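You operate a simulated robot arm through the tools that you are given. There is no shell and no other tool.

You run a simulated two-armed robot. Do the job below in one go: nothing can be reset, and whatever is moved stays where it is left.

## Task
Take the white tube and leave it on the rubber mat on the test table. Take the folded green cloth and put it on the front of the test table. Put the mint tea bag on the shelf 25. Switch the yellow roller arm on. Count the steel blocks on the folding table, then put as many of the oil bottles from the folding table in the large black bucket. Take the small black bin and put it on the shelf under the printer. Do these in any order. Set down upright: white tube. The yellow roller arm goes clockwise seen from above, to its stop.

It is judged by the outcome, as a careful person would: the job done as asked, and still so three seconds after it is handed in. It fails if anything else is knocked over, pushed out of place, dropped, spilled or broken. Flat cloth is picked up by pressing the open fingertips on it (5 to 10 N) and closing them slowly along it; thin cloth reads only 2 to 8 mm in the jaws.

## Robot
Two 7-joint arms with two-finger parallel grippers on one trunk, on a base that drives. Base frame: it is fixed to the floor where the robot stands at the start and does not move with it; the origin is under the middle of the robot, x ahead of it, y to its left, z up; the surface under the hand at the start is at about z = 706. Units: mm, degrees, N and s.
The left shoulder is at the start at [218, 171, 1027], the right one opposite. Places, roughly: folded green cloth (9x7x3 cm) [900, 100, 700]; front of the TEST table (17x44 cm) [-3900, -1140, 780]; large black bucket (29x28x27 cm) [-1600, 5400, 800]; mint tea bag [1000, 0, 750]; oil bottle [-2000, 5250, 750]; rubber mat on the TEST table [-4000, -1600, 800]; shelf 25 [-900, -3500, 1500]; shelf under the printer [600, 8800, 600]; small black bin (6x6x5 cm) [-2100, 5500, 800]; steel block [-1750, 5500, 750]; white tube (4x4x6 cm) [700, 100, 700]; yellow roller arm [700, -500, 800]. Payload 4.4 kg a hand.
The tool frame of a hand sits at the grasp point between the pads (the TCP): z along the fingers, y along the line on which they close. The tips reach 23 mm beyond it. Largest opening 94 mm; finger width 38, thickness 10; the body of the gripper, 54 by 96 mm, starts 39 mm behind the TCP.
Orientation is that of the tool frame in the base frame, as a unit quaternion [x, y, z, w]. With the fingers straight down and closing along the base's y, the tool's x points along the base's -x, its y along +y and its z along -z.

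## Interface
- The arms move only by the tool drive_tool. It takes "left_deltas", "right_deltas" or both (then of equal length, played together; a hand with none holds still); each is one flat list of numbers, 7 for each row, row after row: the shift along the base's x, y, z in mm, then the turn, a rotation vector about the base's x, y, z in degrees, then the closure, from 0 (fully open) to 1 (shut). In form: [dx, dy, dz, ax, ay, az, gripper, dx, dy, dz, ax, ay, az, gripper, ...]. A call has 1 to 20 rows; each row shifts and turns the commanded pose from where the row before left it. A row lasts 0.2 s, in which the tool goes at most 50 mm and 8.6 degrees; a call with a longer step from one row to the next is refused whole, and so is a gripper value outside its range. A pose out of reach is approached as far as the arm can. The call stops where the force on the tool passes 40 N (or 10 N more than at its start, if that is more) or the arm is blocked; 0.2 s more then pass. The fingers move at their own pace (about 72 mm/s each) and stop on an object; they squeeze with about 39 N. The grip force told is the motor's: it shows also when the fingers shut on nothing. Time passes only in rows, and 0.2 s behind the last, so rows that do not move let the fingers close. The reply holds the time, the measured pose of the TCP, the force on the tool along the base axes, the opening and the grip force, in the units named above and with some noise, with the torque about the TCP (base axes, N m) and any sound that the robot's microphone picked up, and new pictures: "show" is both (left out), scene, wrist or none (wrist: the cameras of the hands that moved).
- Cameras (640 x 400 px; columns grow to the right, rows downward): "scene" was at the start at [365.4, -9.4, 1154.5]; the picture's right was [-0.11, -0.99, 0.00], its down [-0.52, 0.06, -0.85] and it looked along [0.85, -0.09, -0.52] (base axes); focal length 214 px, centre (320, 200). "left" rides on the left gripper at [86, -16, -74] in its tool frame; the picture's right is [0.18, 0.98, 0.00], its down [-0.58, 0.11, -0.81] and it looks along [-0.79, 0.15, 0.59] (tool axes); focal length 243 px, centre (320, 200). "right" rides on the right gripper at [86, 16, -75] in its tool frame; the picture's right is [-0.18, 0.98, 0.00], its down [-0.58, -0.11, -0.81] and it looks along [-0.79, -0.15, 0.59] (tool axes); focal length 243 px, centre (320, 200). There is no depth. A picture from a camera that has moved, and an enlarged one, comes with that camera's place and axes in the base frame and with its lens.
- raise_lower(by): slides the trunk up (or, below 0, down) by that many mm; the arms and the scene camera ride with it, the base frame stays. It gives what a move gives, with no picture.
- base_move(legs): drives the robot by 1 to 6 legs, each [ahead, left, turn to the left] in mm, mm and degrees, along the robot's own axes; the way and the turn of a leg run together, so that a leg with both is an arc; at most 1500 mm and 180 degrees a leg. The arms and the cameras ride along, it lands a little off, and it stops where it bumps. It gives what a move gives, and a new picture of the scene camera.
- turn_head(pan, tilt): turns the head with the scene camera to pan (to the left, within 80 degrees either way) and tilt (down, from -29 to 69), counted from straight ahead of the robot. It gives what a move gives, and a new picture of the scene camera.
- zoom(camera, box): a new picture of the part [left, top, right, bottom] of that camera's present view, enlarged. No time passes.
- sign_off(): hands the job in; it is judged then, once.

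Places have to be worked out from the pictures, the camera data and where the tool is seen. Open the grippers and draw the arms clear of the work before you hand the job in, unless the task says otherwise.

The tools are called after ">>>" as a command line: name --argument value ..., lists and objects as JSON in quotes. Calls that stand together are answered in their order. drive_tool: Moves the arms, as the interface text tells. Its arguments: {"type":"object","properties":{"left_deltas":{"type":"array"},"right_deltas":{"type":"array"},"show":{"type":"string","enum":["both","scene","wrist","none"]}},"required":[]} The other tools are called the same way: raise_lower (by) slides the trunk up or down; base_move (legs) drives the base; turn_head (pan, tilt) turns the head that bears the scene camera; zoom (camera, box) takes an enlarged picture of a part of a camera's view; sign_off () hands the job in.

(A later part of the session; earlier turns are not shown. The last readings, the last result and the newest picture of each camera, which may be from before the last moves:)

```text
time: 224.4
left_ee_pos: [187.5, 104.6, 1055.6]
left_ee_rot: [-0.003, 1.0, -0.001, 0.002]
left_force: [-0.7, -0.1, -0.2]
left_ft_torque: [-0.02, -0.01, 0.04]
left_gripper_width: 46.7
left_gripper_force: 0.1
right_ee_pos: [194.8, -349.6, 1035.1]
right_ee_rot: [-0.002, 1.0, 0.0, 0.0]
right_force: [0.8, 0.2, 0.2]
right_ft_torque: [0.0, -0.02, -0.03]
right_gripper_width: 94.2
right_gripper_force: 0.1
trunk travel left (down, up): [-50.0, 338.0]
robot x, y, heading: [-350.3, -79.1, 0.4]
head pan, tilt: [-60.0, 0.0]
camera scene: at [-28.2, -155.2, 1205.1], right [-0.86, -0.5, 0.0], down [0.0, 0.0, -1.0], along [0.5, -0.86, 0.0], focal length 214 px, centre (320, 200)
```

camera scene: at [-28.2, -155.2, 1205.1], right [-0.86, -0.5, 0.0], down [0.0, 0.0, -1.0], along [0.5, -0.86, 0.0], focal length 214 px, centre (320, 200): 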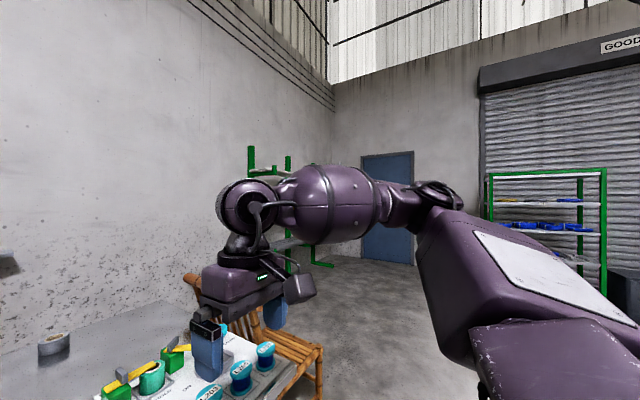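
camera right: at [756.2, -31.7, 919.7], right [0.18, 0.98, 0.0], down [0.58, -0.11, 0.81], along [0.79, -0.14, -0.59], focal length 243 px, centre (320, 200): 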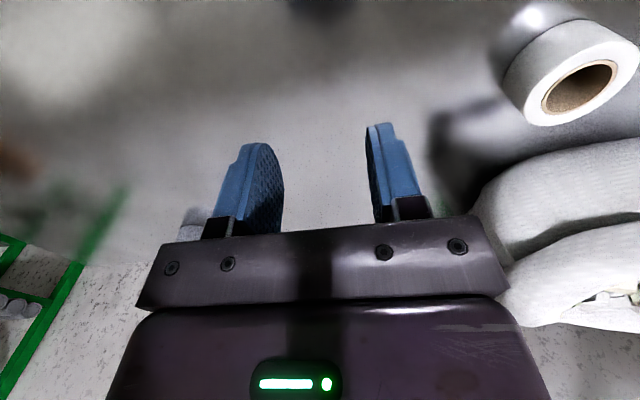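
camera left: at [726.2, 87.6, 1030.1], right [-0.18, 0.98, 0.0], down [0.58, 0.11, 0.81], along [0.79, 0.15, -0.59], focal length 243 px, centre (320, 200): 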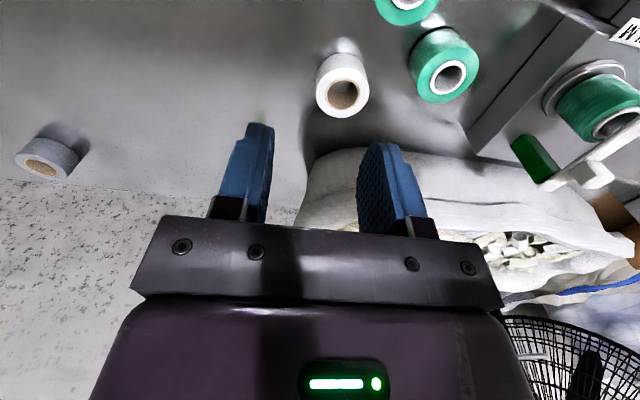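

I lower the left hand in the free space near the robot first, then extend forward at z≈850 to see whether a lower path reaches farther.

>>> drive_tool --left_deltas '[-8, 15, -45, 0, 0, 0, 0.5, -8, 15, -45, 0, 0, 0, 0.5, -8, 15, -45, 0, 0, 0, 0.5, -8, 15, -45, 0, 0, 0, 0.5, -5, 10, -25, 0, 0, 0, 0.5, 0, 0, 0, 0, 0, 0, 0.5]' --show "none"

>>> drive_tool --left_deltas '[42, -13, 0, 0, 0, 0, 0.5, 42, -13, 0, 0, 0, 0, 0.5, 42, -13, 0, 0, 0, 0, 0.5, 42, -13, 0, 0, 0, 0, 0.5, 42, -13, 0, 0, 0, 0, 0.5, 42, -13, 0, 0, 0, 0, 0.5, 42, -13, 0, 0, 0, 0, 0.5, 42, -13, 0, 0, 0, 0, 0.5, 42, -13, 0, 0, 0, 0, 0.5, 42, -13, 0, 0, 0, 0, 0.5, 25, -10, 0, 0, 0, 0, 0.5]' --show "none"

>>> turn_head --pan 50 --tilt 20

```text
time: 225.8
left_ee_pos: [151.9, 177.0, 852.2]
left_ee_rot: [-0.001, 1.0, 0.0, 0.002]
left_force: [1.1, -0.6, -0.3]
left_ft_torque: [0.02, 0.0, -0.01]
left_gripper_width: 47.0
left_gripper_force: 0.1
right_ee_pos: [193.7, -349.5, 1033.6]
right_ee_rot: [-0.003, 1.0, -0.001, 0.001]
right_force: [-0.1, -0.5, 0.7]
right_ft_torque: [0.01, 0.0, -0.01]
right_gripper_width: 93.9
right_gripper_force: 0.1
trunk travel left (down, up): [-50.0, 338.0]
robot x, y, heading: [-351.0, -77.0, 0.2]
head pan, tilt: [-60.0, 0.0]
```

```text
time: 228.2
left_ee_pos: [397.0, 125.6, 852.2]
left_ee_rot: [-0.003, 1.0, -0.001, 0.0]
left_force: [-0.3, -0.4, 0.0]
left_ft_torque: [-0.04, 0.01, 0.02]
left_gripper_width: 47.2
left_gripper_force: 0.1
left hand out of reach, approached as far as the arm can: row 6, 7, 8, 9, 10, 11
right_ee_pos: [194.2, -349.0, 1034.4]
right_ee_rot: [-0.002, 1.0, 0.0, 0.0]
right_force: [0.3, -0.2, 0.1]
right_ft_torque: [0.0, -0.03, -0.01]
right_gripper_width: 93.7
right_gripper_force: 0.0
trunk travel left (down, up): [-50.0, 338.0]
robot x, y, heading: [-347.1, -80.5, 0.2]
head pan, tilt: [-60.0, 0.0]
```

```text
time: 230.1
left_ee_pos: [395.8, 124.6, 853.0]
left_ee_rot: [-0.002, 1.0, 0.0, 0.001]
left_force: [0.4, -0.5, 0.6]
left_ft_torque: [-0.01, 0.01, -0.02]
left_gripper_width: 47.1
left_gripper_force: 0.0
right_ee_pos: [194.5, -349.4, 1035.0]
right_ee_rot: [-0.003, 1.0, 0.0, 0.0]
right_force: [0.0, 0.3, 0.4]
right_ft_torque: [-0.02, 0.02, 0.03]
right_gripper_width: 94.0
right_gripper_force: 0.0
trunk travel left (down, up): [-50.0, 338.0]
robot x, y, heading: [-352.1, -76.2, 0.1]
head pan, tilt: [50.0, 20.0]
camera scene: at [-13.7, -5.9, 1172.7], right [0.77, -0.64, 0.0], down [-0.22, -0.26, -0.94], along [0.6, 0.72, -0.34], focal length 214 px, centre (320, 200)
```

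scene: 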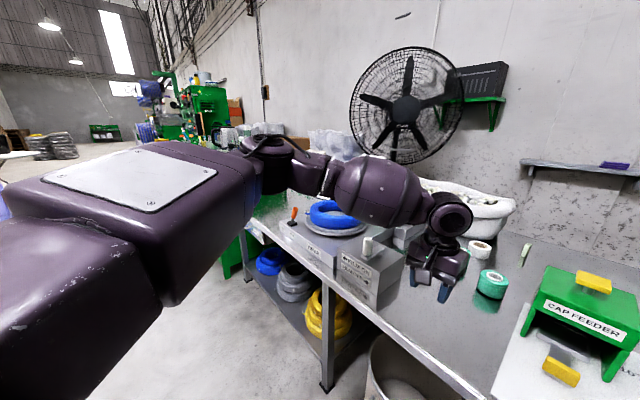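

The elbow is bent outward with the forearm pointing inward, probably limiting the wrist. I yaw the hand 30° clockwise (toward the forearm direction) and retry extending.

>>> drive_tool --left_deltas '[0, 0, 0, 0, 0, -7.5, 0.5, 0, 0, 0, 0, 0, -7.5, 0.5, 0, 0, 0, 0, 0, -7.5, 0.5, 0, 0, 0, 0, 0, -7.5, 0.5, 35, -15, 0, 0, 0, 0, 0.5, 35, -15, 0, 0, 0, 0, 0.5, 35, -15, 0, 0, 0, 0, 0.5, 35, -15, 0, 0, 0, 0, 0.5, 35, -15, 0, 0, 0, 0, 0.5, 20, -10, 0, 0, 0, 0, 0.5]' --show "scene"

```text
time: 232.3
left_ee_pos: [407.6, 135.8, 848.7]
left_ee_rot: [0.256, 0.967, 0.0, 0.001]
left_force: [0.4, -0.3, -0.2]
left_ft_torque: [0.01, 0.04, 0.0]
left_gripper_width: 47.1
left_gripper_force: 0.0
left hand out of reach, approached as far as the arm can: row 5, 6, 7, 8, 9, 10
right_ee_pos: [193.8, -349.6, 1034.3]
right_ee_rot: [-0.003, 1.0, 0.0, 0.0]
right_force: [-0.2, 0.3, 0.0]
right_ft_torque: [0.01, -0.04, -0.02]
right_gripper_width: 94.2
right_gripper_force: 0.1
trunk travel left (down, up): [-50.0, 338.0]
robot x, y, heading: [-348.9, -83.2, 0.2]
head pan, tilt: [50.0, 20.0]
camera scene: at [-13.8, -5.9, 1172.7], right [0.77, -0.64, 0.0], down [-0.22, -0.26, -0.94], along [0.6, 0.72, -0.34], focal length 214 px, centre (320, 200)
```

scene: 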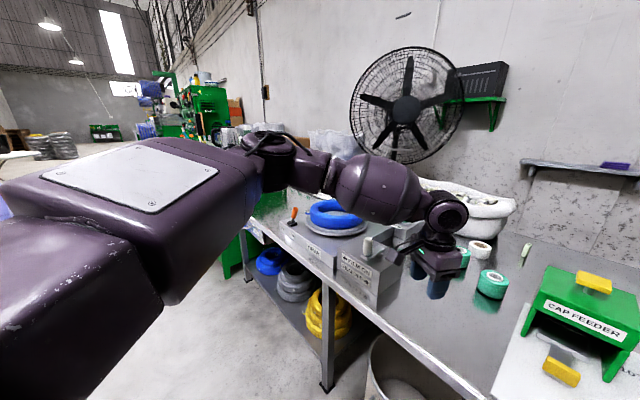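

The limit is an inner-side one (elbow-out posture); reach is good about 20° to its own side. So I'll reset the hand, place the robot further right so that the bag is ~20° to its left, and pitch the fingers outward for the last bit.

>>> drive_tool --left_deltas '[-30, 10, 30, 0, 0, 7.5, 0.5, -40, 10, 30, 0, 0, 7.5, 0.5, -40, 15, 30, 0, 0, 7.5, 0.5, -40, 15, 30, 0, 0, 7.5, 0.5, -40, 20, 30, 0, 0, 0, 0.5, -40, 20, 30, 0, 0, 0, 0.5, -20, 20, 30, 0, 0, 0, 0.5]' --show "none"

>>> base_move --legs '[[0, -232, 0], [405, 0, 0]]'

>>> turn_head --pan 20 --tilt 40

```text
refused: row 2 steps farther than a row can; nothing moved
```

```text
time: 236.1
left_ee_pos: [538.0, -107.2, 850.8]
left_ee_rot: [0.255, 0.967, 0.001, -0.01]
left_force: [-8.0, -0.4, 5.2]
left_ft_torque: [0.07, -0.09, 0.15]
left_gripper_width: 44.8
left_gripper_force: 0.1
right_ee_pos: [328.2, -593.3, 1034.5]
right_ee_rot: [-0.001, 1.0, 0.0, 0.0]
right_force: [0.0, -0.8, -0.3]
right_ft_torque: [-0.02, 0.04, 0.04]
right_gripper_width: 94.1
right_gripper_force: 0.1
trunk travel left (down, up): [-50.0, 338.0]
robot x, y, heading: [-216.9, -323.0, 0.4]
head pan, tilt: [50.0, 20.0]
stopped in leg 2: the force on the tool passed its limit at 126 N (the readings are from after the stop); the commanded pose is now the measured one
camera scene: at [121.3, -249.4, 1172.9], right [0.77, -0.64, 0.0], down [-0.22, -0.26, -0.94], along [0.6, 0.72, -0.34], focal length 214 px, centre (320, 200)
```

scene: 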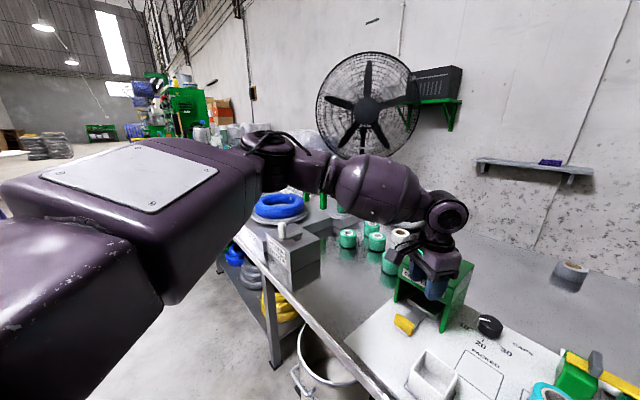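

```text
time: 237.0
left_ee_pos: [539.8, -106.6, 850.9]
left_ee_rot: [0.255, 0.967, 0.001, -0.008]
left_force: [-10.2, -1.5, 4.0]
left_ft_torque: [0.07, 0.02, 0.15]
left_gripper_width: 43.7
left_gripper_force: 0.1
right_ee_pos: [327.5, -593.1, 1034.6]
right_ee_rot: [-0.001, 1.0, 0.0, 0.0]
right_force: [-0.9, -0.3, -0.1]
right_ft_torque: [0.0, 0.03, 0.03]
right_gripper_width: 94.0
right_gripper_force: 0.1
trunk travel left (down, up): [-50.0, 338.0]
robot x, y, heading: [-212.0, -321.3, 0.4]
head pan, tilt: [20.0, 40.0]
camera scene: at [141.4, -291.5, 1141.7], right [0.34, -0.94, 0.0], down [-0.6, -0.22, -0.77], along [0.72, 0.26, -0.64], focal length 214 px, centre (320, 200)
```

scene: 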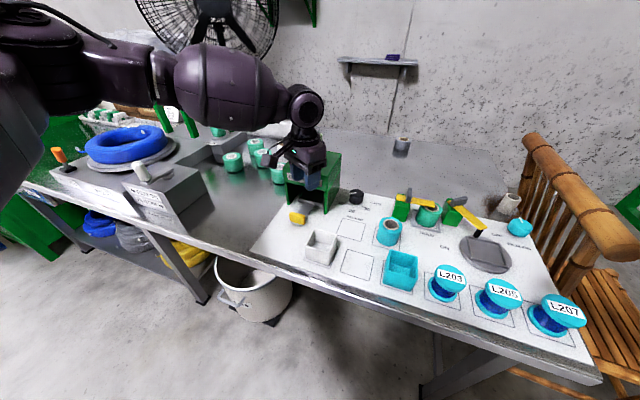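

The hand move was refused (step too long) and the drive then ran the low left hand into the cap feeder. I must check the damage before moving on.

>>> zoom --camera "scene" --box '[240, 110, 400, 230]'

>>> zoom --camera "left" --box '[0, 0, 640, 400]'

```text
3.33 times, centred on (320, 170) of scene
camera zoom: at [141.4, -291.5, 1141.7], right [0.34, -0.94, 0.0], down [-0.6, -0.22, -0.77], along [0.72, 0.26, -0.64], focal length 715 px, centre (320, 300)
```

zoom: 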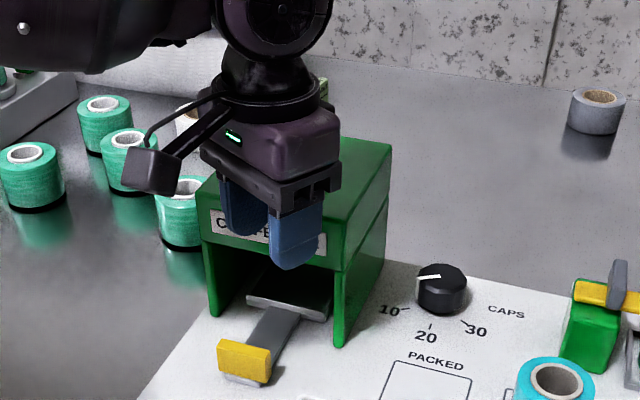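

```text
1.00 times, centred on (320, 200) of left (not enlarged: the box is as wide or as high as the picture)
camera zoom: at [456.2, -77.5, 926.3], right [0.32, 0.95, 0.0], down [0.57, -0.2, 0.79], along [0.75, -0.26, -0.61], focal length 243 px, centre (320, 200)
```

zoom: 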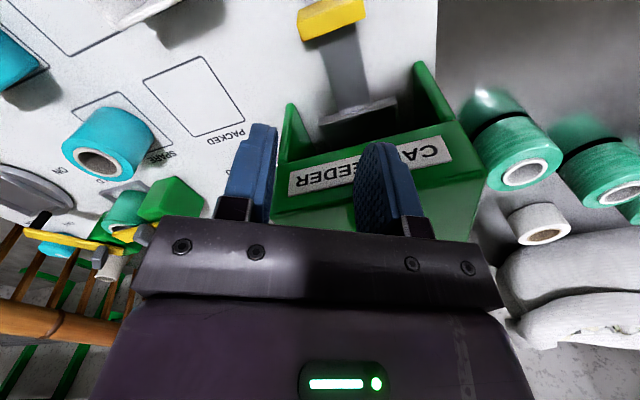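

The fingers press on the feeder's front face. I back the base off straight, then raise the hand, then compare the feeder's place.

>>> base_move --legs '[[-120, 0, 0]]'

```text
time: 238.3
left_ee_pos: [417.0, -105.1, 850.3]
left_ee_rot: [0.254, 0.967, 0.002, -0.009]
left_force: [0.1, 0.5, 0.5]
left_ft_torque: [-0.01, 0.02, 0.02]
left_gripper_width: 47.0
left_gripper_force: 0.1
right_ee_pos: [206.9, -591.9, 1033.5]
right_ee_rot: [-0.001, 1.0, 0.0, 0.0]
right_force: [-0.3, 0.7, 0.7]
right_ft_torque: [0.01, -0.01, 0.0]
right_gripper_width: 94.2
right_gripper_force: 0.0
trunk travel left (down, up): [-50.0, 338.0]
robot x, y, heading: [-333.7, -317.3, 0.2]
head pan, tilt: [20.0, 40.0]
camera scene: at [19.0, -291.0, 1141.5], right [0.35, -0.94, 0.0], down [-0.6, -0.22, -0.77], along [0.72, 0.27, -0.64], focal length 214 px, centre (320, 200)
```

scene: 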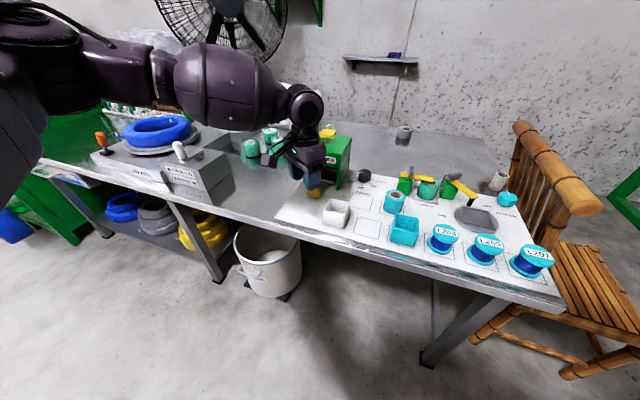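

Now I raise and retract the left hand (checking the step lengths), before any further driving.

>>> drive_tool --left_deltas '[-29, 14, 26, 0, 0, 7.5, 0.5, -29, 14, 26, 0, 0, 7.5, 0.5, -29, 15, 26, 0, 0, 7.5, 0.5, -30, 15, 26, 0, 0, 7, 0.5, -30, 15, 26, 0, 0, 0, 0.5, -30, 15, 26, 0, 0, 0, 0.5, -30, 15, 25, 0, 0, 0, 0.5, -30, 15, 25, 0, 0, 0, 0.5]' --show "scene"

>>> zoom --camera "scene" --box '[270, 100, 430, 240]'

```text
time: 240.1
left_ee_pos: [181.5, 13.0, 1055.0]
left_ee_rot: [-0.001, 1.0, 0.0, -0.009]
left_force: [0.0, 0.0, 1.0]
left_ft_torque: [0.01, 0.0, -0.01]
left_gripper_width: 46.9
left_gripper_force: 0.0
right_ee_pos: [207.2, -591.0, 1033.7]
right_ee_rot: [-0.002, 1.0, 0.0, 0.001]
right_force: [0.4, 0.5, 0.1]
right_ft_torque: [-0.01, -0.01, -0.03]
right_gripper_width: 93.9
right_gripper_force: 0.0
trunk travel left (down, up): [-50.0, 338.0]
robot x, y, heading: [-335.2, -323.4, 0.5]
head pan, tilt: [20.0, 40.0]
camera scene: at [19.4, -290.7, 1141.4], right [0.35, -0.94, 0.0], down [-0.6, -0.22, -0.77], along [0.72, 0.26, -0.64], focal length 214 px, centre (320, 200)
```

scene: 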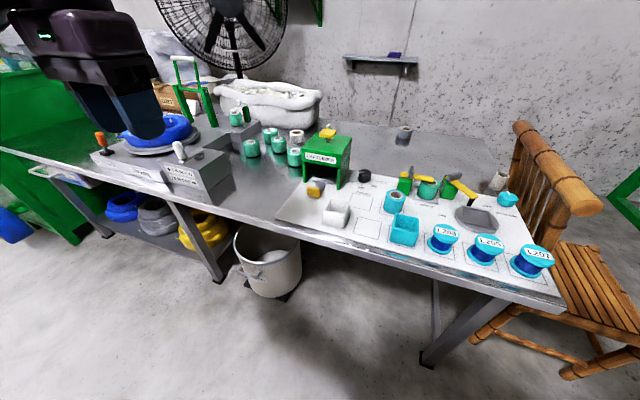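

```text
2.86 times, centred on (350, 170) of scene
camera zoom: at [19.4, -290.7, 1141.4], right [0.35, -0.94, 0.0], down [-0.6, -0.22, -0.77], along [0.72, 0.26, -0.64], focal length 613 px, centre (234, 286)
```

zoom: 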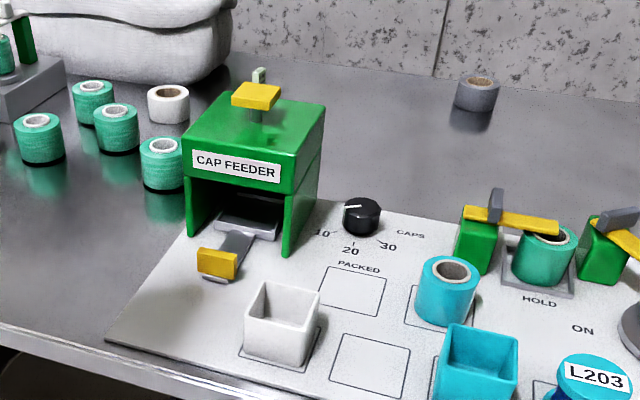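

Triangulating its top with the first picture gives the same spot within a few mm, and the knob too, so the feeder is fixed and has not moved. With the left hand now high at z≈1055, I drive ahead to the table edge.

>>> base_move --legs '[[390, 0, -0.4]]'

```text
time: 242.5
left_ee_pos: [562.3, 10.2, 1054.5]
left_ee_rot: [0.001, 1.0, 0.0, -0.01]
left_force: [0.3, 0.3, -0.3]
left_ft_torque: [-0.02, 0.01, 0.01]
left_gripper_width: 47.0
left_gripper_force: 0.0
right_ee_pos: [586.3, -593.3, 1034.9]
right_ee_rot: [0.0, 1.0, 0.0, -0.001]
right_force: [0.6, -0.9, -0.9]
right_ft_torque: [-0.01, 0.04, 0.0]
right_gripper_width: 94.1
right_gripper_force: 0.0
trunk travel left (down, up): [-50.0, 338.0]
robot x, y, heading: [45.7, -318.9, 0.0]
head pan, tilt: [20.0, 40.0]
camera scene: at [399.8, -292.0, 1141.2], right [0.34, -0.94, 0.0], down [-0.6, -0.22, -0.77], along [0.72, 0.26, -0.64], focal length 214 px, centre (320, 200)
```

scene: 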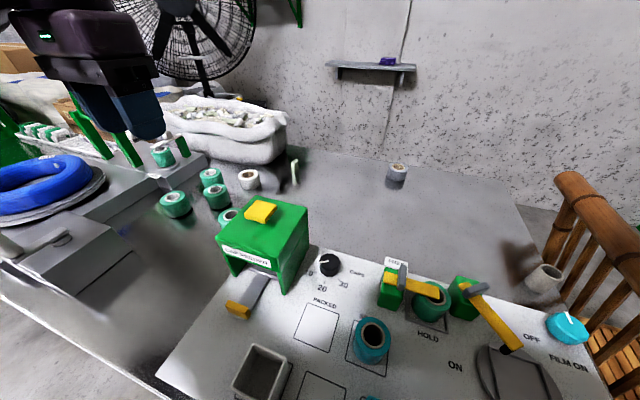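

I extend the left hand straight forward over the free table toward the bag.

>>> drive_tool --left_deltas '[38, 2, -12, 0, 0, 0, 0.5, 38, 2, -12, 0, 0, 0, 0.5, 38, 2, -12, 0, 0, 0, 0.5, 38, 2, -14, 0, 0, 0, 0.5, 38, 2, -14, 0, 0, 0, 0.5, 38, 2, -16, 0, 0, 0, 0.5, 38, 2, -16, 0, 0, 0, 0.5, 38, 2, -16, 0, 0, 0, 0.5, 38, 2, -18, 0, 0, 0, 0.5, 38, 2, -18, 0, 0, 0, 0.5, 0, 0, 0, 0, 0, 0, 0.5]'

```text
time: 244.9
left_ee_pos: [898.4, 45.0, 926.4]
left_ee_rot: [0.001, 1.0, -0.001, -0.009]
left_force: [0.0, 0.1, 0.1]
left_ft_torque: [0.0, -0.01, -0.01]
left_gripper_width: 46.9
left_gripper_force: 0.0
left hand out of reach, approached as far as the arm can: row 9, 10
right_ee_pos: [585.9, -594.0, 1034.6]
right_ee_rot: [0.0, 1.0, -0.001, 0.0]
right_force: [0.5, 0.0, 0.0]
right_ft_torque: [-0.04, -0.01, 0.02]
right_gripper_width: 93.9
right_gripper_force: 0.0
trunk travel left (down, up): [-50.0, 338.0]
robot x, y, heading: [42.6, -317.8, 0.0]
head pan, tilt: [20.0, 40.0]
camera scene: at [399.6, -291.3, 1141.3], right [0.34, -0.94, 0.0], down [-0.6, -0.22, -0.77], along [0.72, 0.26, -0.64], focal length 214 px, centre (320, 200)
camera left: at [812.8, 30.6, 1003.0], right [-0.18, 0.98, 0.0], down [0.6, 0.11, 0.8], along [0.78, 0.15, -0.61], focal length 243 px, centre (320, 200)
```

scene: 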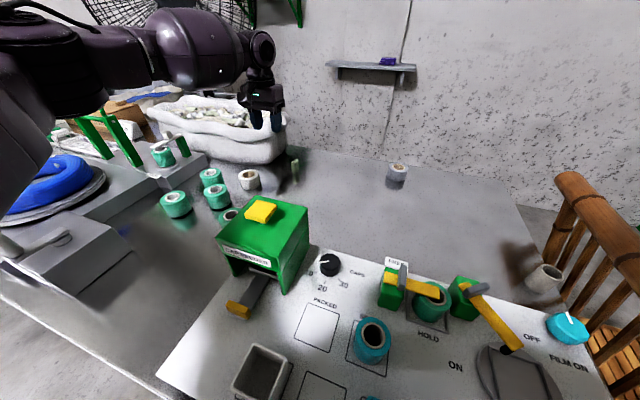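
left: 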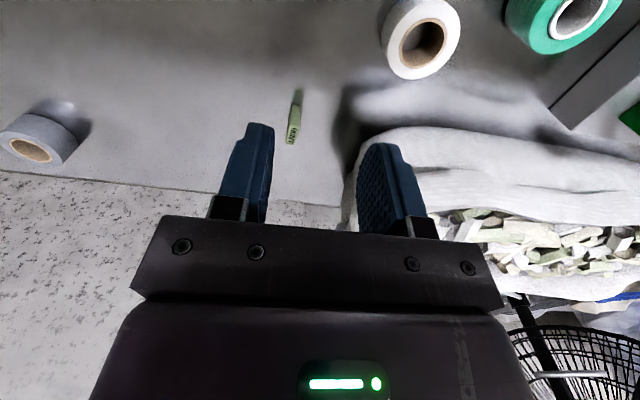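

Closer: the outer limit is now the issue, so I pitch the fingers outward while lowering and extend again.

>>> drive_tool --left_deltas '[0, -4, -10, 0, -5, 0, 0.5, 5, -4, -10, 0, -5, 0, 0.5, 10, -3, -10, 0, -5, 0, 0.5, 15, -2, -10, 0, -5, 0, 0.5, 15, 0, -10, 0, 0, 0, 0.5, 15, 0, -10, 0, 0, 0, 0.5, 15, 0, -10, 0, 0, 0, 0.5, 0, 0, 0, 0, 0, 0, 0.5]'

>>> zoom --camera "left" --box '[160, 0, 480, 240]'

```text
time: 246.7
left_ee_pos: [947.0, 37.2, 877.5]
left_ee_rot: [0.002, 0.987, -0.002, 0.164]
left_force: [-0.1, -0.3, 0.2]
left_ft_torque: [-0.02, -0.05, -0.01]
left_gripper_width: 47.2
left_gripper_force: 0.1
left hand out of reach, approached as far as the arm can: row 6, 7
right_ee_pos: [585.3, -594.7, 1033.7]
right_ee_rot: [0.0, 1.0, 0.001, -0.001]
right_force: [0.0, -0.1, 0.2]
right_ft_torque: [0.0, 0.02, -0.02]
right_gripper_width: 94.0
right_gripper_force: 0.2
trunk travel left (down, up): [-50.0, 338.0]
robot x, y, heading: [40.0, -322.9, 0.0]
head pan, tilt: [20.0, 40.0]
camera scene: at [399.5, -292.0, 1141.2], right [0.34, -0.94, 0.0], down [-0.6, -0.22, -0.77], along [0.72, 0.26, -0.64], focal length 214 px, centre (320, 200)
camera left: at [840.6, 23.0, 919.4], right [-0.17, 0.98, -0.06], down [0.29, 0.11, 0.95], along [0.94, 0.14, -0.3], focal length 243 px, centre (320, 200)
```

scene: 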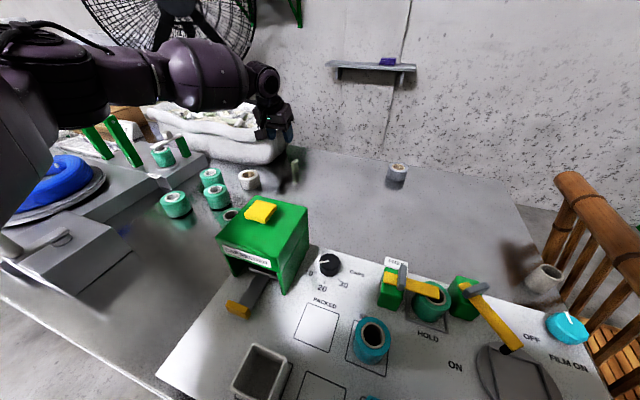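
left: 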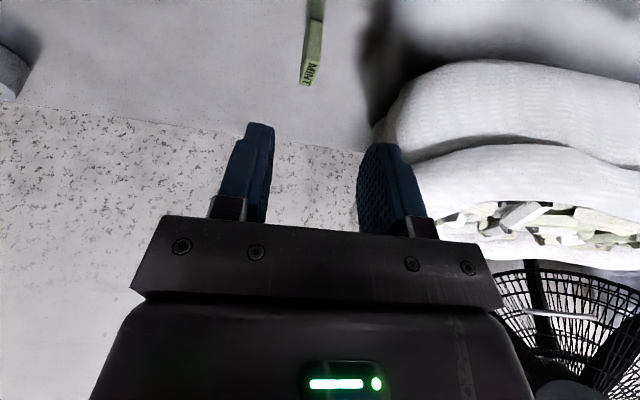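

```text
1.67 times, centred on (320, 120) of left
camera zoom: at [840.6, 23.0, 919.4], right [-0.17, 0.98, -0.06], down [0.29, 0.11, 0.95], along [0.94, 0.14, -0.3], focal length 404 px, centre (320, 333)
```

zoom: 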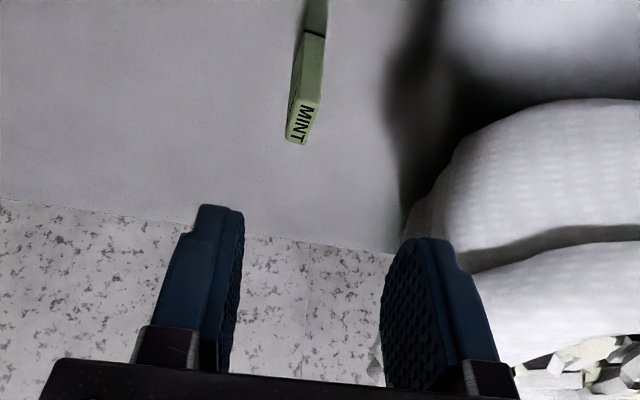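

At (947,37,877) with 19° pitch. I nudge the base forward 16 mm (still short of the table), then lower further.

>>> base_move --legs '[[16, 0, 0]]'

>>> drive_tool --left_deltas '[0, 0, -20, 0, -5, 0, 0.5, 5, 0, -20, 0, -5, 0, 0.5, 10, 0, -20, 0, 0, 0, 0.5, 10, 0, -20, 0, 0, 0, 0.5, 0, 0, 0, 0, 0, 0, 0.5]'

>>> zoom --camera "left" --box '[160, 0, 480, 240]'

>>> zoom --camera "scene" --box '[230, 80, 350, 200]'

```text
time: 247.5
left_ee_pos: [963.7, 36.2, 877.5]
left_ee_rot: [0.003, 0.987, -0.001, 0.163]
left_force: [-0.3, 0.2, 0.2]
left_ft_torque: [0.0, -0.01, -0.02]
left_gripper_width: 46.9
left_gripper_force: 0.1
right_ee_pos: [601.7, -594.6, 1034.5]
right_ee_rot: [0.001, 1.0, -0.001, 0.0]
right_force: [0.7, 0.0, -0.1]
right_ft_torque: [0.01, 0.0, -0.03]
right_gripper_width: 94.2
right_gripper_force: 0.0
trunk travel left (down, up): [-50.0, 338.0]
robot x, y, heading: [56.8, -322.7, -0.1]
head pan, tilt: [20.0, 40.0]
camera scene: at [415.7, -292.1, 1141.3], right [0.34, -0.94, 0.0], down [-0.6, -0.22, -0.77], along [0.72, 0.26, -0.64], focal length 214 px, centre (320, 200)
```

scene: 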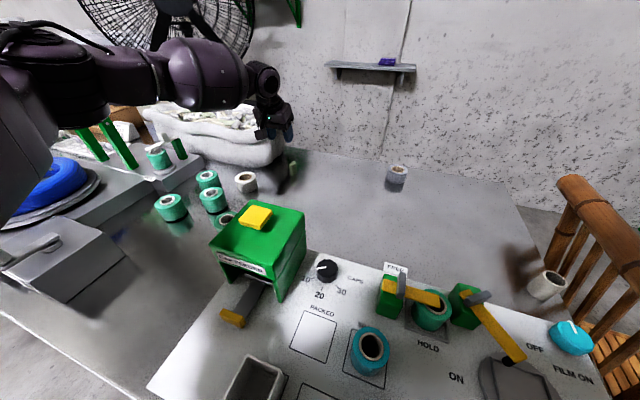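

```text
time: 248.7
left_ee_pos: [977.3, 43.4, 819.2]
left_ee_rot: [0.003, 0.968, -0.001, 0.25]
left_force: [-0.5, -0.2, -0.3]
left_ft_torque: [0.0, 0.05, 0.0]
left_gripper_width: 47.0
left_gripper_force: 0.0
left hand out of reach, approached as far as the arm can: row 3, 4
right_ee_pos: [602.7, -594.5, 1034.2]
right_ee_rot: [-0.001, 1.0, 0.0, 0.0]
right_force: [-0.1, 0.7, 0.0]
right_ft_torque: [0.03, -0.03, -0.03]
right_gripper_width: 94.1
right_gripper_force: 0.1
trunk travel left (down, up): [-50.0, 338.0]
robot x, y, heading: [56.9, -321.0, 0.3]
head pan, tilt: [20.0, 40.0]
camera scene: at [415.6, -291.9, 1141.2], right [0.34, -0.94, 0.0], down [-0.6, -0.22, -0.77], along [0.72, 0.26, -0.64], focal length 214 px, centre (320, 200)
camera left: at [863.6, 28.4, 842.4], right [-0.16, 0.98, -0.09], down [0.12, 0.11, 0.99], along [0.98, 0.14, -0.13], focal length 243 px, centre (320, 200)
```

scene: 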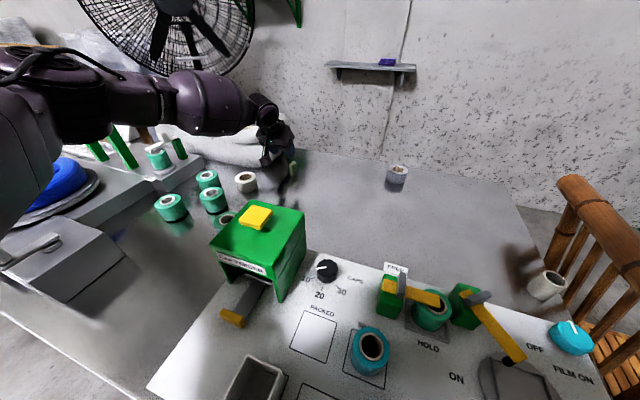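
left: 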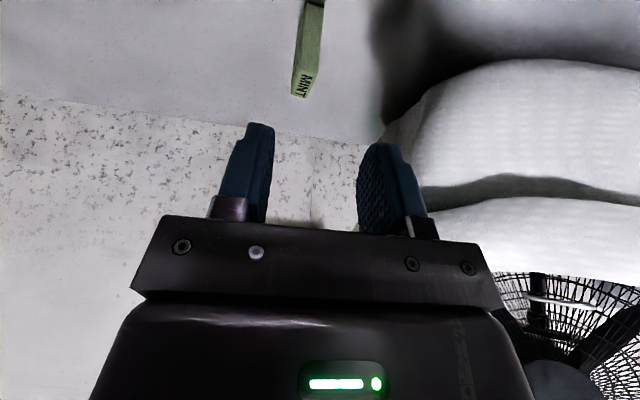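

```text
1.67 times, centred on (320, 120) of left
camera zoom: at [863.6, 28.4, 842.4], right [-0.16, 0.98, -0.09], down [0.12, 0.11, 0.99], along [0.98, 0.14, -0.13], focal length 404 px, centre (320, 333)
```

zoom: 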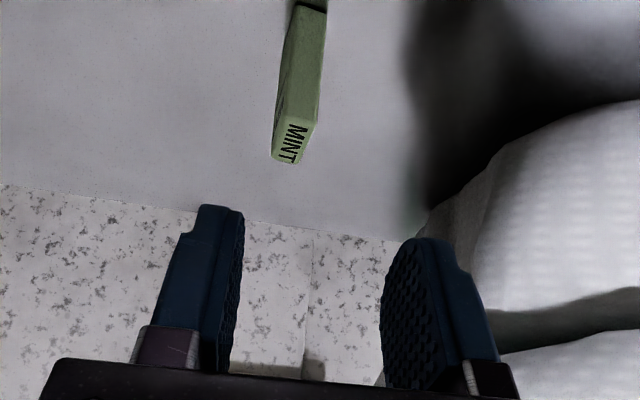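

```text
3.33 times, centred on (290, 140) of scene
camera zoom: at [415.6, -291.9, 1141.2], right [0.34, -0.94, 0.0], down [-0.6, -0.22, -0.77], along [0.72, 0.26, -0.64], focal length 715 px, centre (420, 400)
```

zoom: 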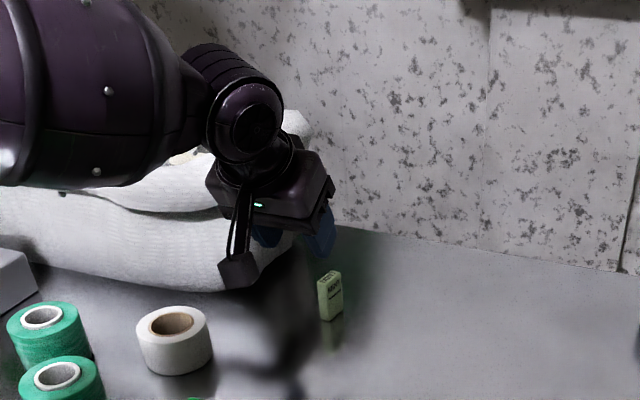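

The bag is confirmed at (1010,31). I lower the trunk 45 mm, which brings the hand down with more reach.

>>> raise_lower --by -45

>>> drive_tool --left_deltas '[8, -3, 0, 0, 0, 0, 0.5, 8, -3, -5, 0, 0, 0, 0.5, 8, -3, -5, 0, 0, 0, 0.5, 0, 0, 0, 0, 0, 0, 0.5]'

>>> zoom --camera "scene" --box '[230, 60, 350, 180]'

```text
time: 249.5
left_ee_pos: [975.8, 42.1, 777.4]
left_ee_rot: [0.003, 0.968, -0.002, 0.252]
left_force: [0.1, 0.5, 0.2]
left_ft_torque: [0.01, -0.01, 0.02]
left_gripper_width: 46.9
left_gripper_force: 0.1
right_ee_pos: [600.3, -593.8, 989.7]
right_ee_rot: [0.0, 1.0, 0.0, 0.0]
right_force: [-0.5, 0.2, -0.4]
right_ft_torque: [-0.01, -0.07, -0.03]
right_gripper_width: 94.1
right_gripper_force: 0.2
trunk travel left (down, up): [-5.0, 383.0]
robot x, y, heading: [58.6, -323.1, -0.1]
head pan, tilt: [20.0, 40.0]
```

```text
time: 250.5
left_ee_pos: [1000.3, 33.9, 765.3]
left_ee_rot: [0.004, 0.968, -0.002, 0.25]
left_force: [-0.6, 0.1, -0.6]
left_ft_torque: [0.01, 0.01, -0.01]
left_gripper_width: 47.0
left_gripper_force: 0.1
right_ee_pos: [601.7, -594.7, 989.0]
right_ee_rot: [0.0, 1.0, 0.0, 0.0]
right_force: [-0.4, 0.3, 0.1]
right_ft_torque: [0.03, -0.02, 0.0]
right_gripper_width: 94.0
right_gripper_force: 0.0
trunk travel left (down, up): [-5.0, 383.0]
robot x, y, heading: [59.3, -321.6, -0.0]
head pan, tilt: [20.0, 40.0]
camera scene: at [444.8, -292.2, 1088.7], right [0.34, -0.94, 0.0], down [-0.6, -0.22, -0.77], along [0.72, 0.26, -0.64], focal length 214 px, centre (320, 200)
camera left: at [886.9, 19.5, 788.4], right [-0.15, 0.98, -0.09], down [0.12, 0.11, 0.99], along [0.98, 0.14, -0.13], focal length 243 px, centre (320, 200)
```

scene: 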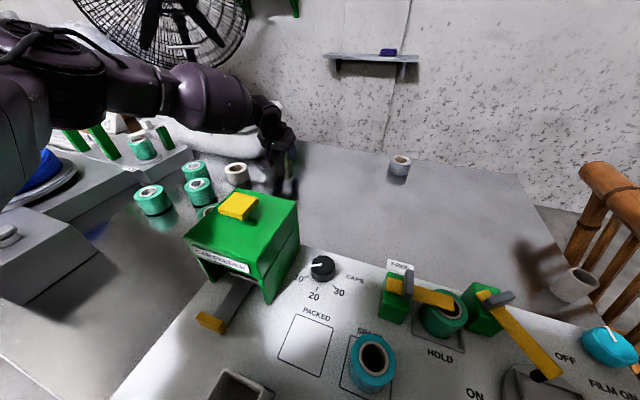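
left: 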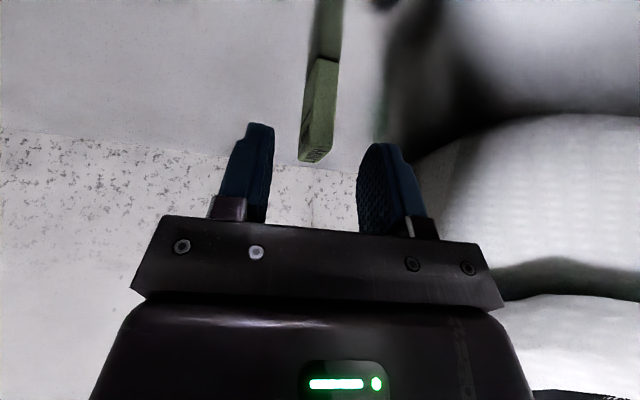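

```text
3.33 times, centred on (290, 120) of scene
camera zoom: at [444.8, -292.2, 1088.7], right [0.34, -0.94, 0.0], down [-0.6, -0.22, -0.77], along [0.72, 0.26, -0.64], focal length 715 px, centre (420, 467)
```

zoom: 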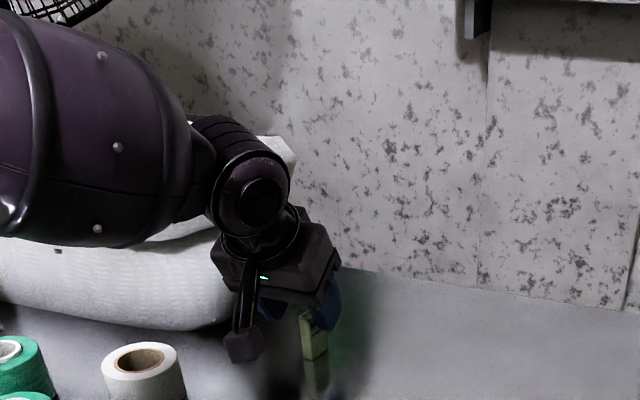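

The bag is centred between the fingers. I go down and slightly forward to get a good hold.

>>> drive_tool --left_deltas '[3, 0, -8, 0, 0, 0, 0.5, 3, 0, -8, 0, 0, 0, 0.5, 2, 0, -7, 0, 0, 0, 0.5, 0, 0, 0, 0, 0, 0, 0.5]'

>>> zoom --camera "scene" --box '[260, 110, 340, 210]'

```text
time: 251.5
left_ee_pos: [1003.8, 44.5, 745.2]
left_ee_rot: [0.003, 0.968, -0.001, 0.25]
left_force: [-0.1, -0.3, -0.8]
left_ft_torque: [-0.02, -0.01, 0.02]
left_gripper_width: 47.1
left_gripper_force: 0.1
left hand out of reach, approached as far as the arm can: row 2, 3
right_ee_pos: [601.7, -594.3, 990.0]
right_ee_rot: [0.001, 1.0, 0.0, 0.0]
right_force: [0.2, -0.2, 0.8]
right_ft_torque: [-0.01, -0.03, 0.0]
right_gripper_width: 94.1
right_gripper_force: 0.2
trunk travel left (down, up): [-5.0, 383.0]
robot x, y, heading: [59.0, -320.0, 0.1]
head pan, tilt: [20.0, 40.0]
camera scene: at [444.9, -292.1, 1088.6], right [0.34, -0.94, 0.0], down [-0.6, -0.22, -0.77], along [0.72, 0.26, -0.64], focal length 214 px, centre (320, 200)
camera left: at [891.6, 29.8, 768.7], right [-0.15, 0.98, -0.09], down [0.12, 0.11, 0.99], along [0.98, 0.14, -0.13], focal length 243 px, centre (320, 200)
```

scene: 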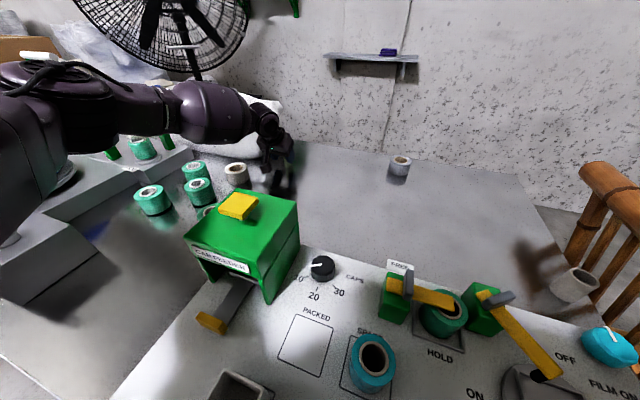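
left: 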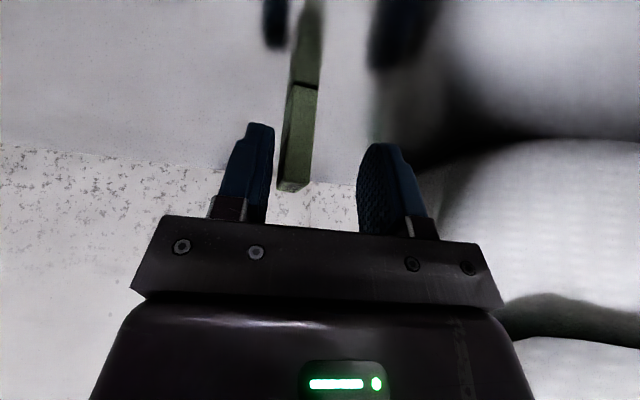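

```text
4.00 times, centred on (300, 160) of scene
camera zoom: at [444.9, -292.1, 1088.6], right [0.34, -0.94, 0.0], down [-0.6, -0.22, -0.77], along [0.72, 0.26, -0.64], focal length 858 px, centre (400, 360)
```

zoom: 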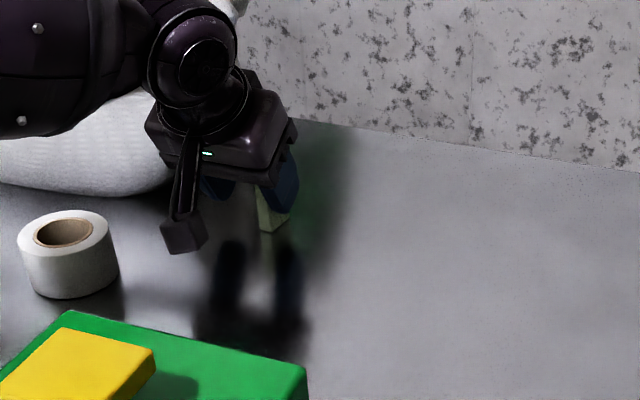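

The bag is between the fingers but 10 mm off-centre since the arm is at its limit. I centre it by strafing the base 10 mm right.

>>> base_move --legs '[[0, -10, 0]]'

>>> zoom --camera "left" --box '[160, 0, 480, 240]'

```text
time: 252.3
left_ee_pos: [1004.3, 34.5, 745.0]
left_ee_rot: [0.004, 0.968, 0.0, 0.25]
left_force: [0.5, -0.3, 0.2]
left_ft_torque: [0.0, 0.0, 0.0]
left_gripper_width: 46.7
left_gripper_force: 0.1
right_ee_pos: [600.9, -605.2, 988.6]
right_ee_rot: [0.0, 1.0, -0.001, 0.0]
right_force: [0.5, -0.6, -0.7]
right_ft_torque: [0.01, 0.01, 0.0]
right_gripper_width: 94.0
right_gripper_force: 0.1
trunk travel left (down, up): [-5.0, 383.0]
robot x, y, heading: [57.5, -333.2, 0.2]
head pan, tilt: [20.0, 40.0]
camera scene: at [445.0, -302.3, 1088.6], right [0.34, -0.94, 0.0], down [-0.6, -0.22, -0.77], along [0.72, 0.26, -0.64], focal length 214 px, centre (320, 200)
```

scene: 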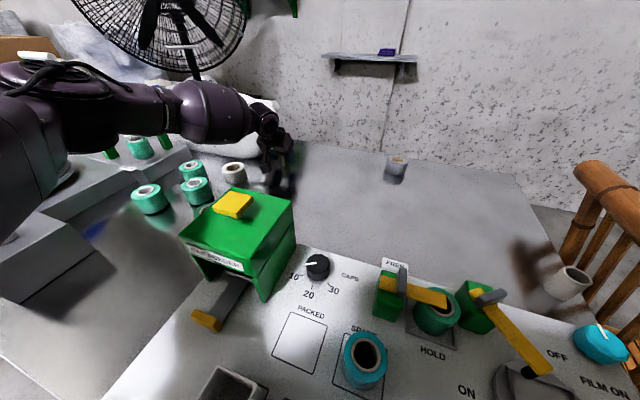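

```text
1.67 times, centred on (320, 120) of left
camera zoom: at [891.5, 19.8, 768.9], right [-0.15, 0.98, -0.09], down [0.12, 0.11, 0.99], along [0.98, 0.14, -0.13], focal length 404 px, centre (320, 333)
```

zoom: 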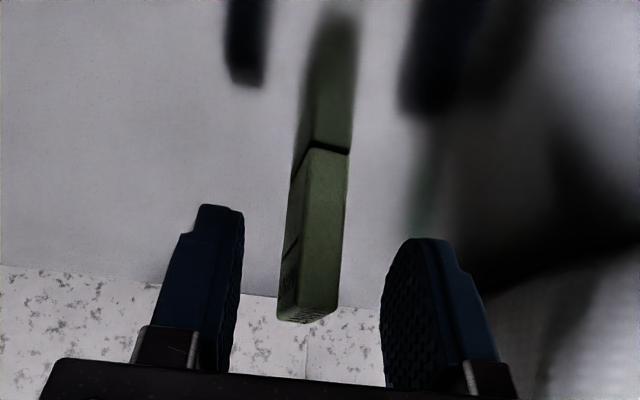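

Now centred. I close slowly on the bag.

>>> drive_tool --left_deltas '[0, 0, 0, 0, 0, 0, 0.58, 0, 0, 0, 0, 0, 0, 0.66, 0, 0, 0, 0, 0, 0, 0.74, 0, 0, 0, 0, 0, 0, 0.8, 0, 0, 0, 0, 0, 0, 0.86, 0, 0, 0, 0, 0, 0, 0.92, 0, 0, 0, 0, 0, 0, 0.95, 0, 0, 0, 0, 0, 0, 0.95]' --show "wrist"

```text
time: 254.1
left_ee_pos: [1004.8, 35.6, 746.5]
left_ee_rot: [0.003, 0.968, 0.0, 0.25]
left_force: [-0.4, -0.2, -0.3]
left_ft_torque: [0.02, -0.01, 0.01]
left_gripper_width: 11.5
left_gripper_force: 38.8
right_ee_pos: [601.2, -604.0, 988.9]
right_ee_rot: [0.0, 1.0, 0.0, 0.0]
right_force: [0.0, -0.9, 0.0]
right_ft_torque: [-0.02, -0.04, -0.01]
right_gripper_width: 94.1
right_gripper_force: 0.0
trunk travel left (down, up): [-5.0, 383.0]
robot x, y, heading: [59.9, -329.0, -0.0]
head pan, tilt: [20.0, 40.0]
camera left: at [891.5, 20.0, 768.8], right [-0.15, 0.98, -0.09], down [0.12, 0.11, 0.99], along [0.98, 0.14, -0.13], focal length 243 px, centre (320, 200)
```

left: 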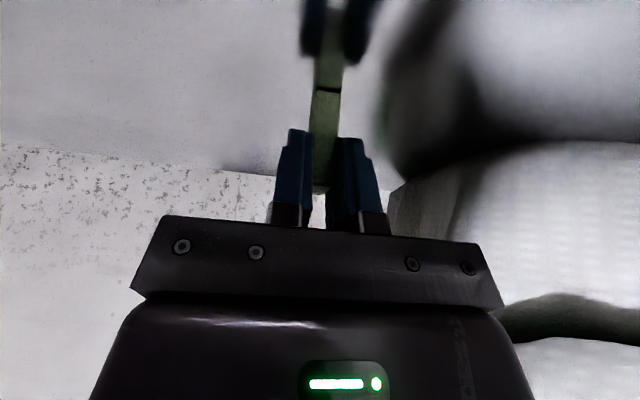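

Gripped at 11.5 mm. I lift straight up with the trunk, which avoids the arm's reach limits.

>>> raise_lower --by 200

>>> drive_tool --left_deltas '[-40, 0, 15, 0, 0, 0, 0.95, -40, 0, 15, 0, 0, 0, 0.95, -40, 0, 15, 0, 5, 0, 0.95, -40, 0, 15, 0, 5, 0, 0.95, -40, 0, 15, 0, 5, 0, 0.95, -40, 0, 15, 0, 5, 0, 0.95, -40, 0, 15, 0, 5, 0, 0.95, -40, 0, 15, 0, 4, 0, 0.95, -40, 0, 15, 0, 0, 0, 0.95, -40, 0, 15, 0, 0, 0, 0.95]'

```text
time: 256.3
left_ee_pos: [865.9, 33.7, 1432.3]
left_ee_rot: [0.003, 0.837, 0.0, 0.547]
left_force: [0.4, -0.3, -0.3]
left_ft_torque: [-0.01, 0.02, 0.0]
left_gripper_width: 11.6
left_gripper_force: 39.2
right_ee_pos: [603.4, -605.0, 1186.9]
right_ee_rot: [0.0, 1.0, -0.001, -0.001]
right_force: [0.2, -0.3, -0.4]
right_ft_torque: [0.01, -0.01, -0.03]
right_gripper_width: 93.9
right_gripper_force: 0.0
trunk travel left (down, up): [-205.0, 183.0]
robot x, y, heading: [60.3, -330.7, -0.1]
head pan, tilt: [20.0, 40.0]
```

```text
time: 258.5
left_ee_pos: [464.5, 35.7, 1586.3]
left_ee_rot: [0.003, 0.947, -0.001, 0.322]
left_force: [0.5, -0.5, 0.7]
left_ft_torque: [-0.01, 0.0, 0.0]
left_gripper_width: 11.5
left_gripper_force: 38.8
right_ee_pos: [600.0, -605.0, 1190.2]
right_ee_rot: [0.0, 1.0, 0.0, 0.001]
right_force: [0.2, -0.2, 0.9]
right_ft_torque: [0.0, 0.02, 0.01]
right_gripper_width: 94.4
right_gripper_force: 0.0
trunk travel left (down, up): [-205.0, 183.0]
robot x, y, heading: [60.6, -331.5, -0.0]
head pan, tilt: [20.0, 40.0]
camera scene: at [264.2, -302.1, 1328.7], right [0.34, -0.94, 0.0], down [-0.6, -0.22, -0.77], along [0.72, 0.26, -0.64], focal length 214 px, centre (320, 200)
camera left: at [350.0, 20.9, 1592.1], right [-0.14, 0.98, -0.11], down [-0.03, 0.11, 0.99], along [0.99, 0.14, 0.01], focal length 243 px, centre (320, 200)
```

scene: 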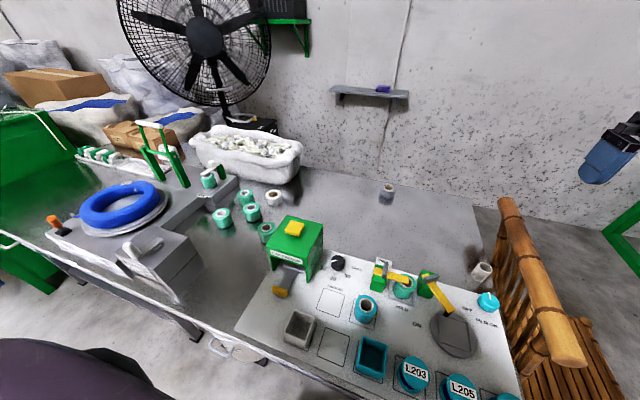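
left: 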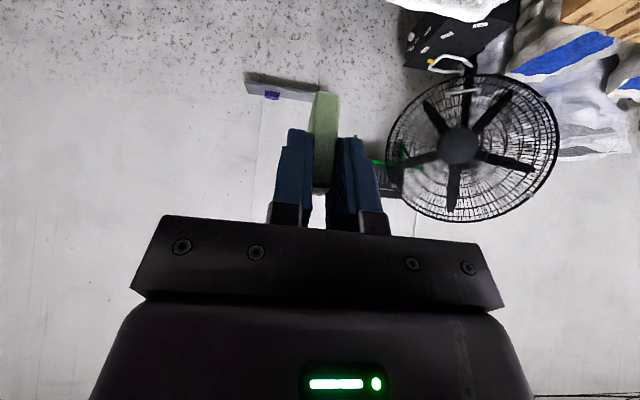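

The trunk lift swung the left hand up to z≈1430 with more pitch (the arm re-solved), but the bag is still held and nothing looks disturbed. I zoom to verify the table before leaving.

>>> zoom --camera "scene" --box '[80, 100, 400, 300]'

>>> zoom --camera "left" --box '[240, 60, 420, 220]'

```text
2.00 times, centred on (240, 200) of scene
camera zoom: at [264.2, -302.1, 1328.7], right [0.34, -0.94, 0.0], down [-0.6, -0.22, -0.77], along [0.72, 0.26, -0.64], focal length 429 px, centre (480, 200)
```

zoom: 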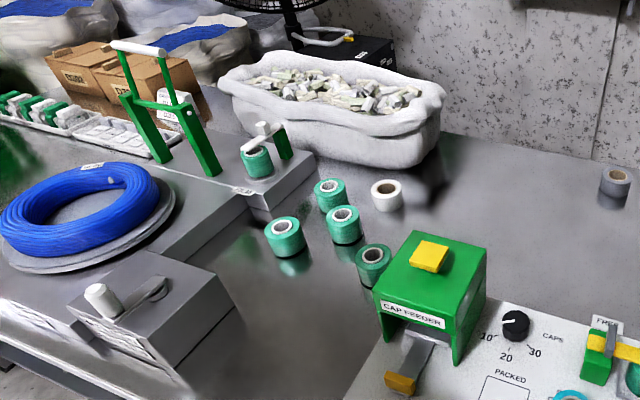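

```text
2.50 times, centred on (330, 140) of left
camera zoom: at [350.0, 20.9, 1592.1], right [-0.14, 0.98, -0.11], down [-0.03, 0.11, 0.99], along [0.99, 0.14, 0.01], focal length 606 px, centre (295, 350)
```

zoom: 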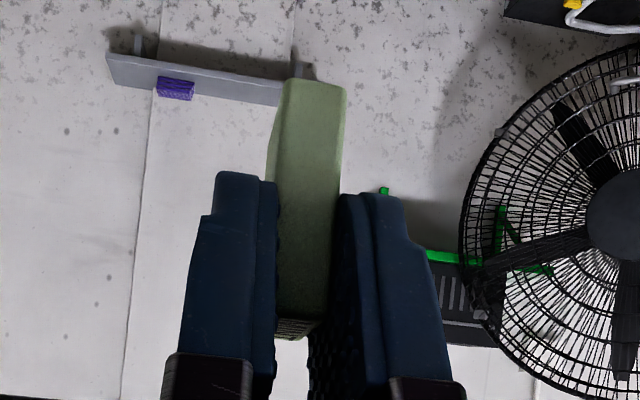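

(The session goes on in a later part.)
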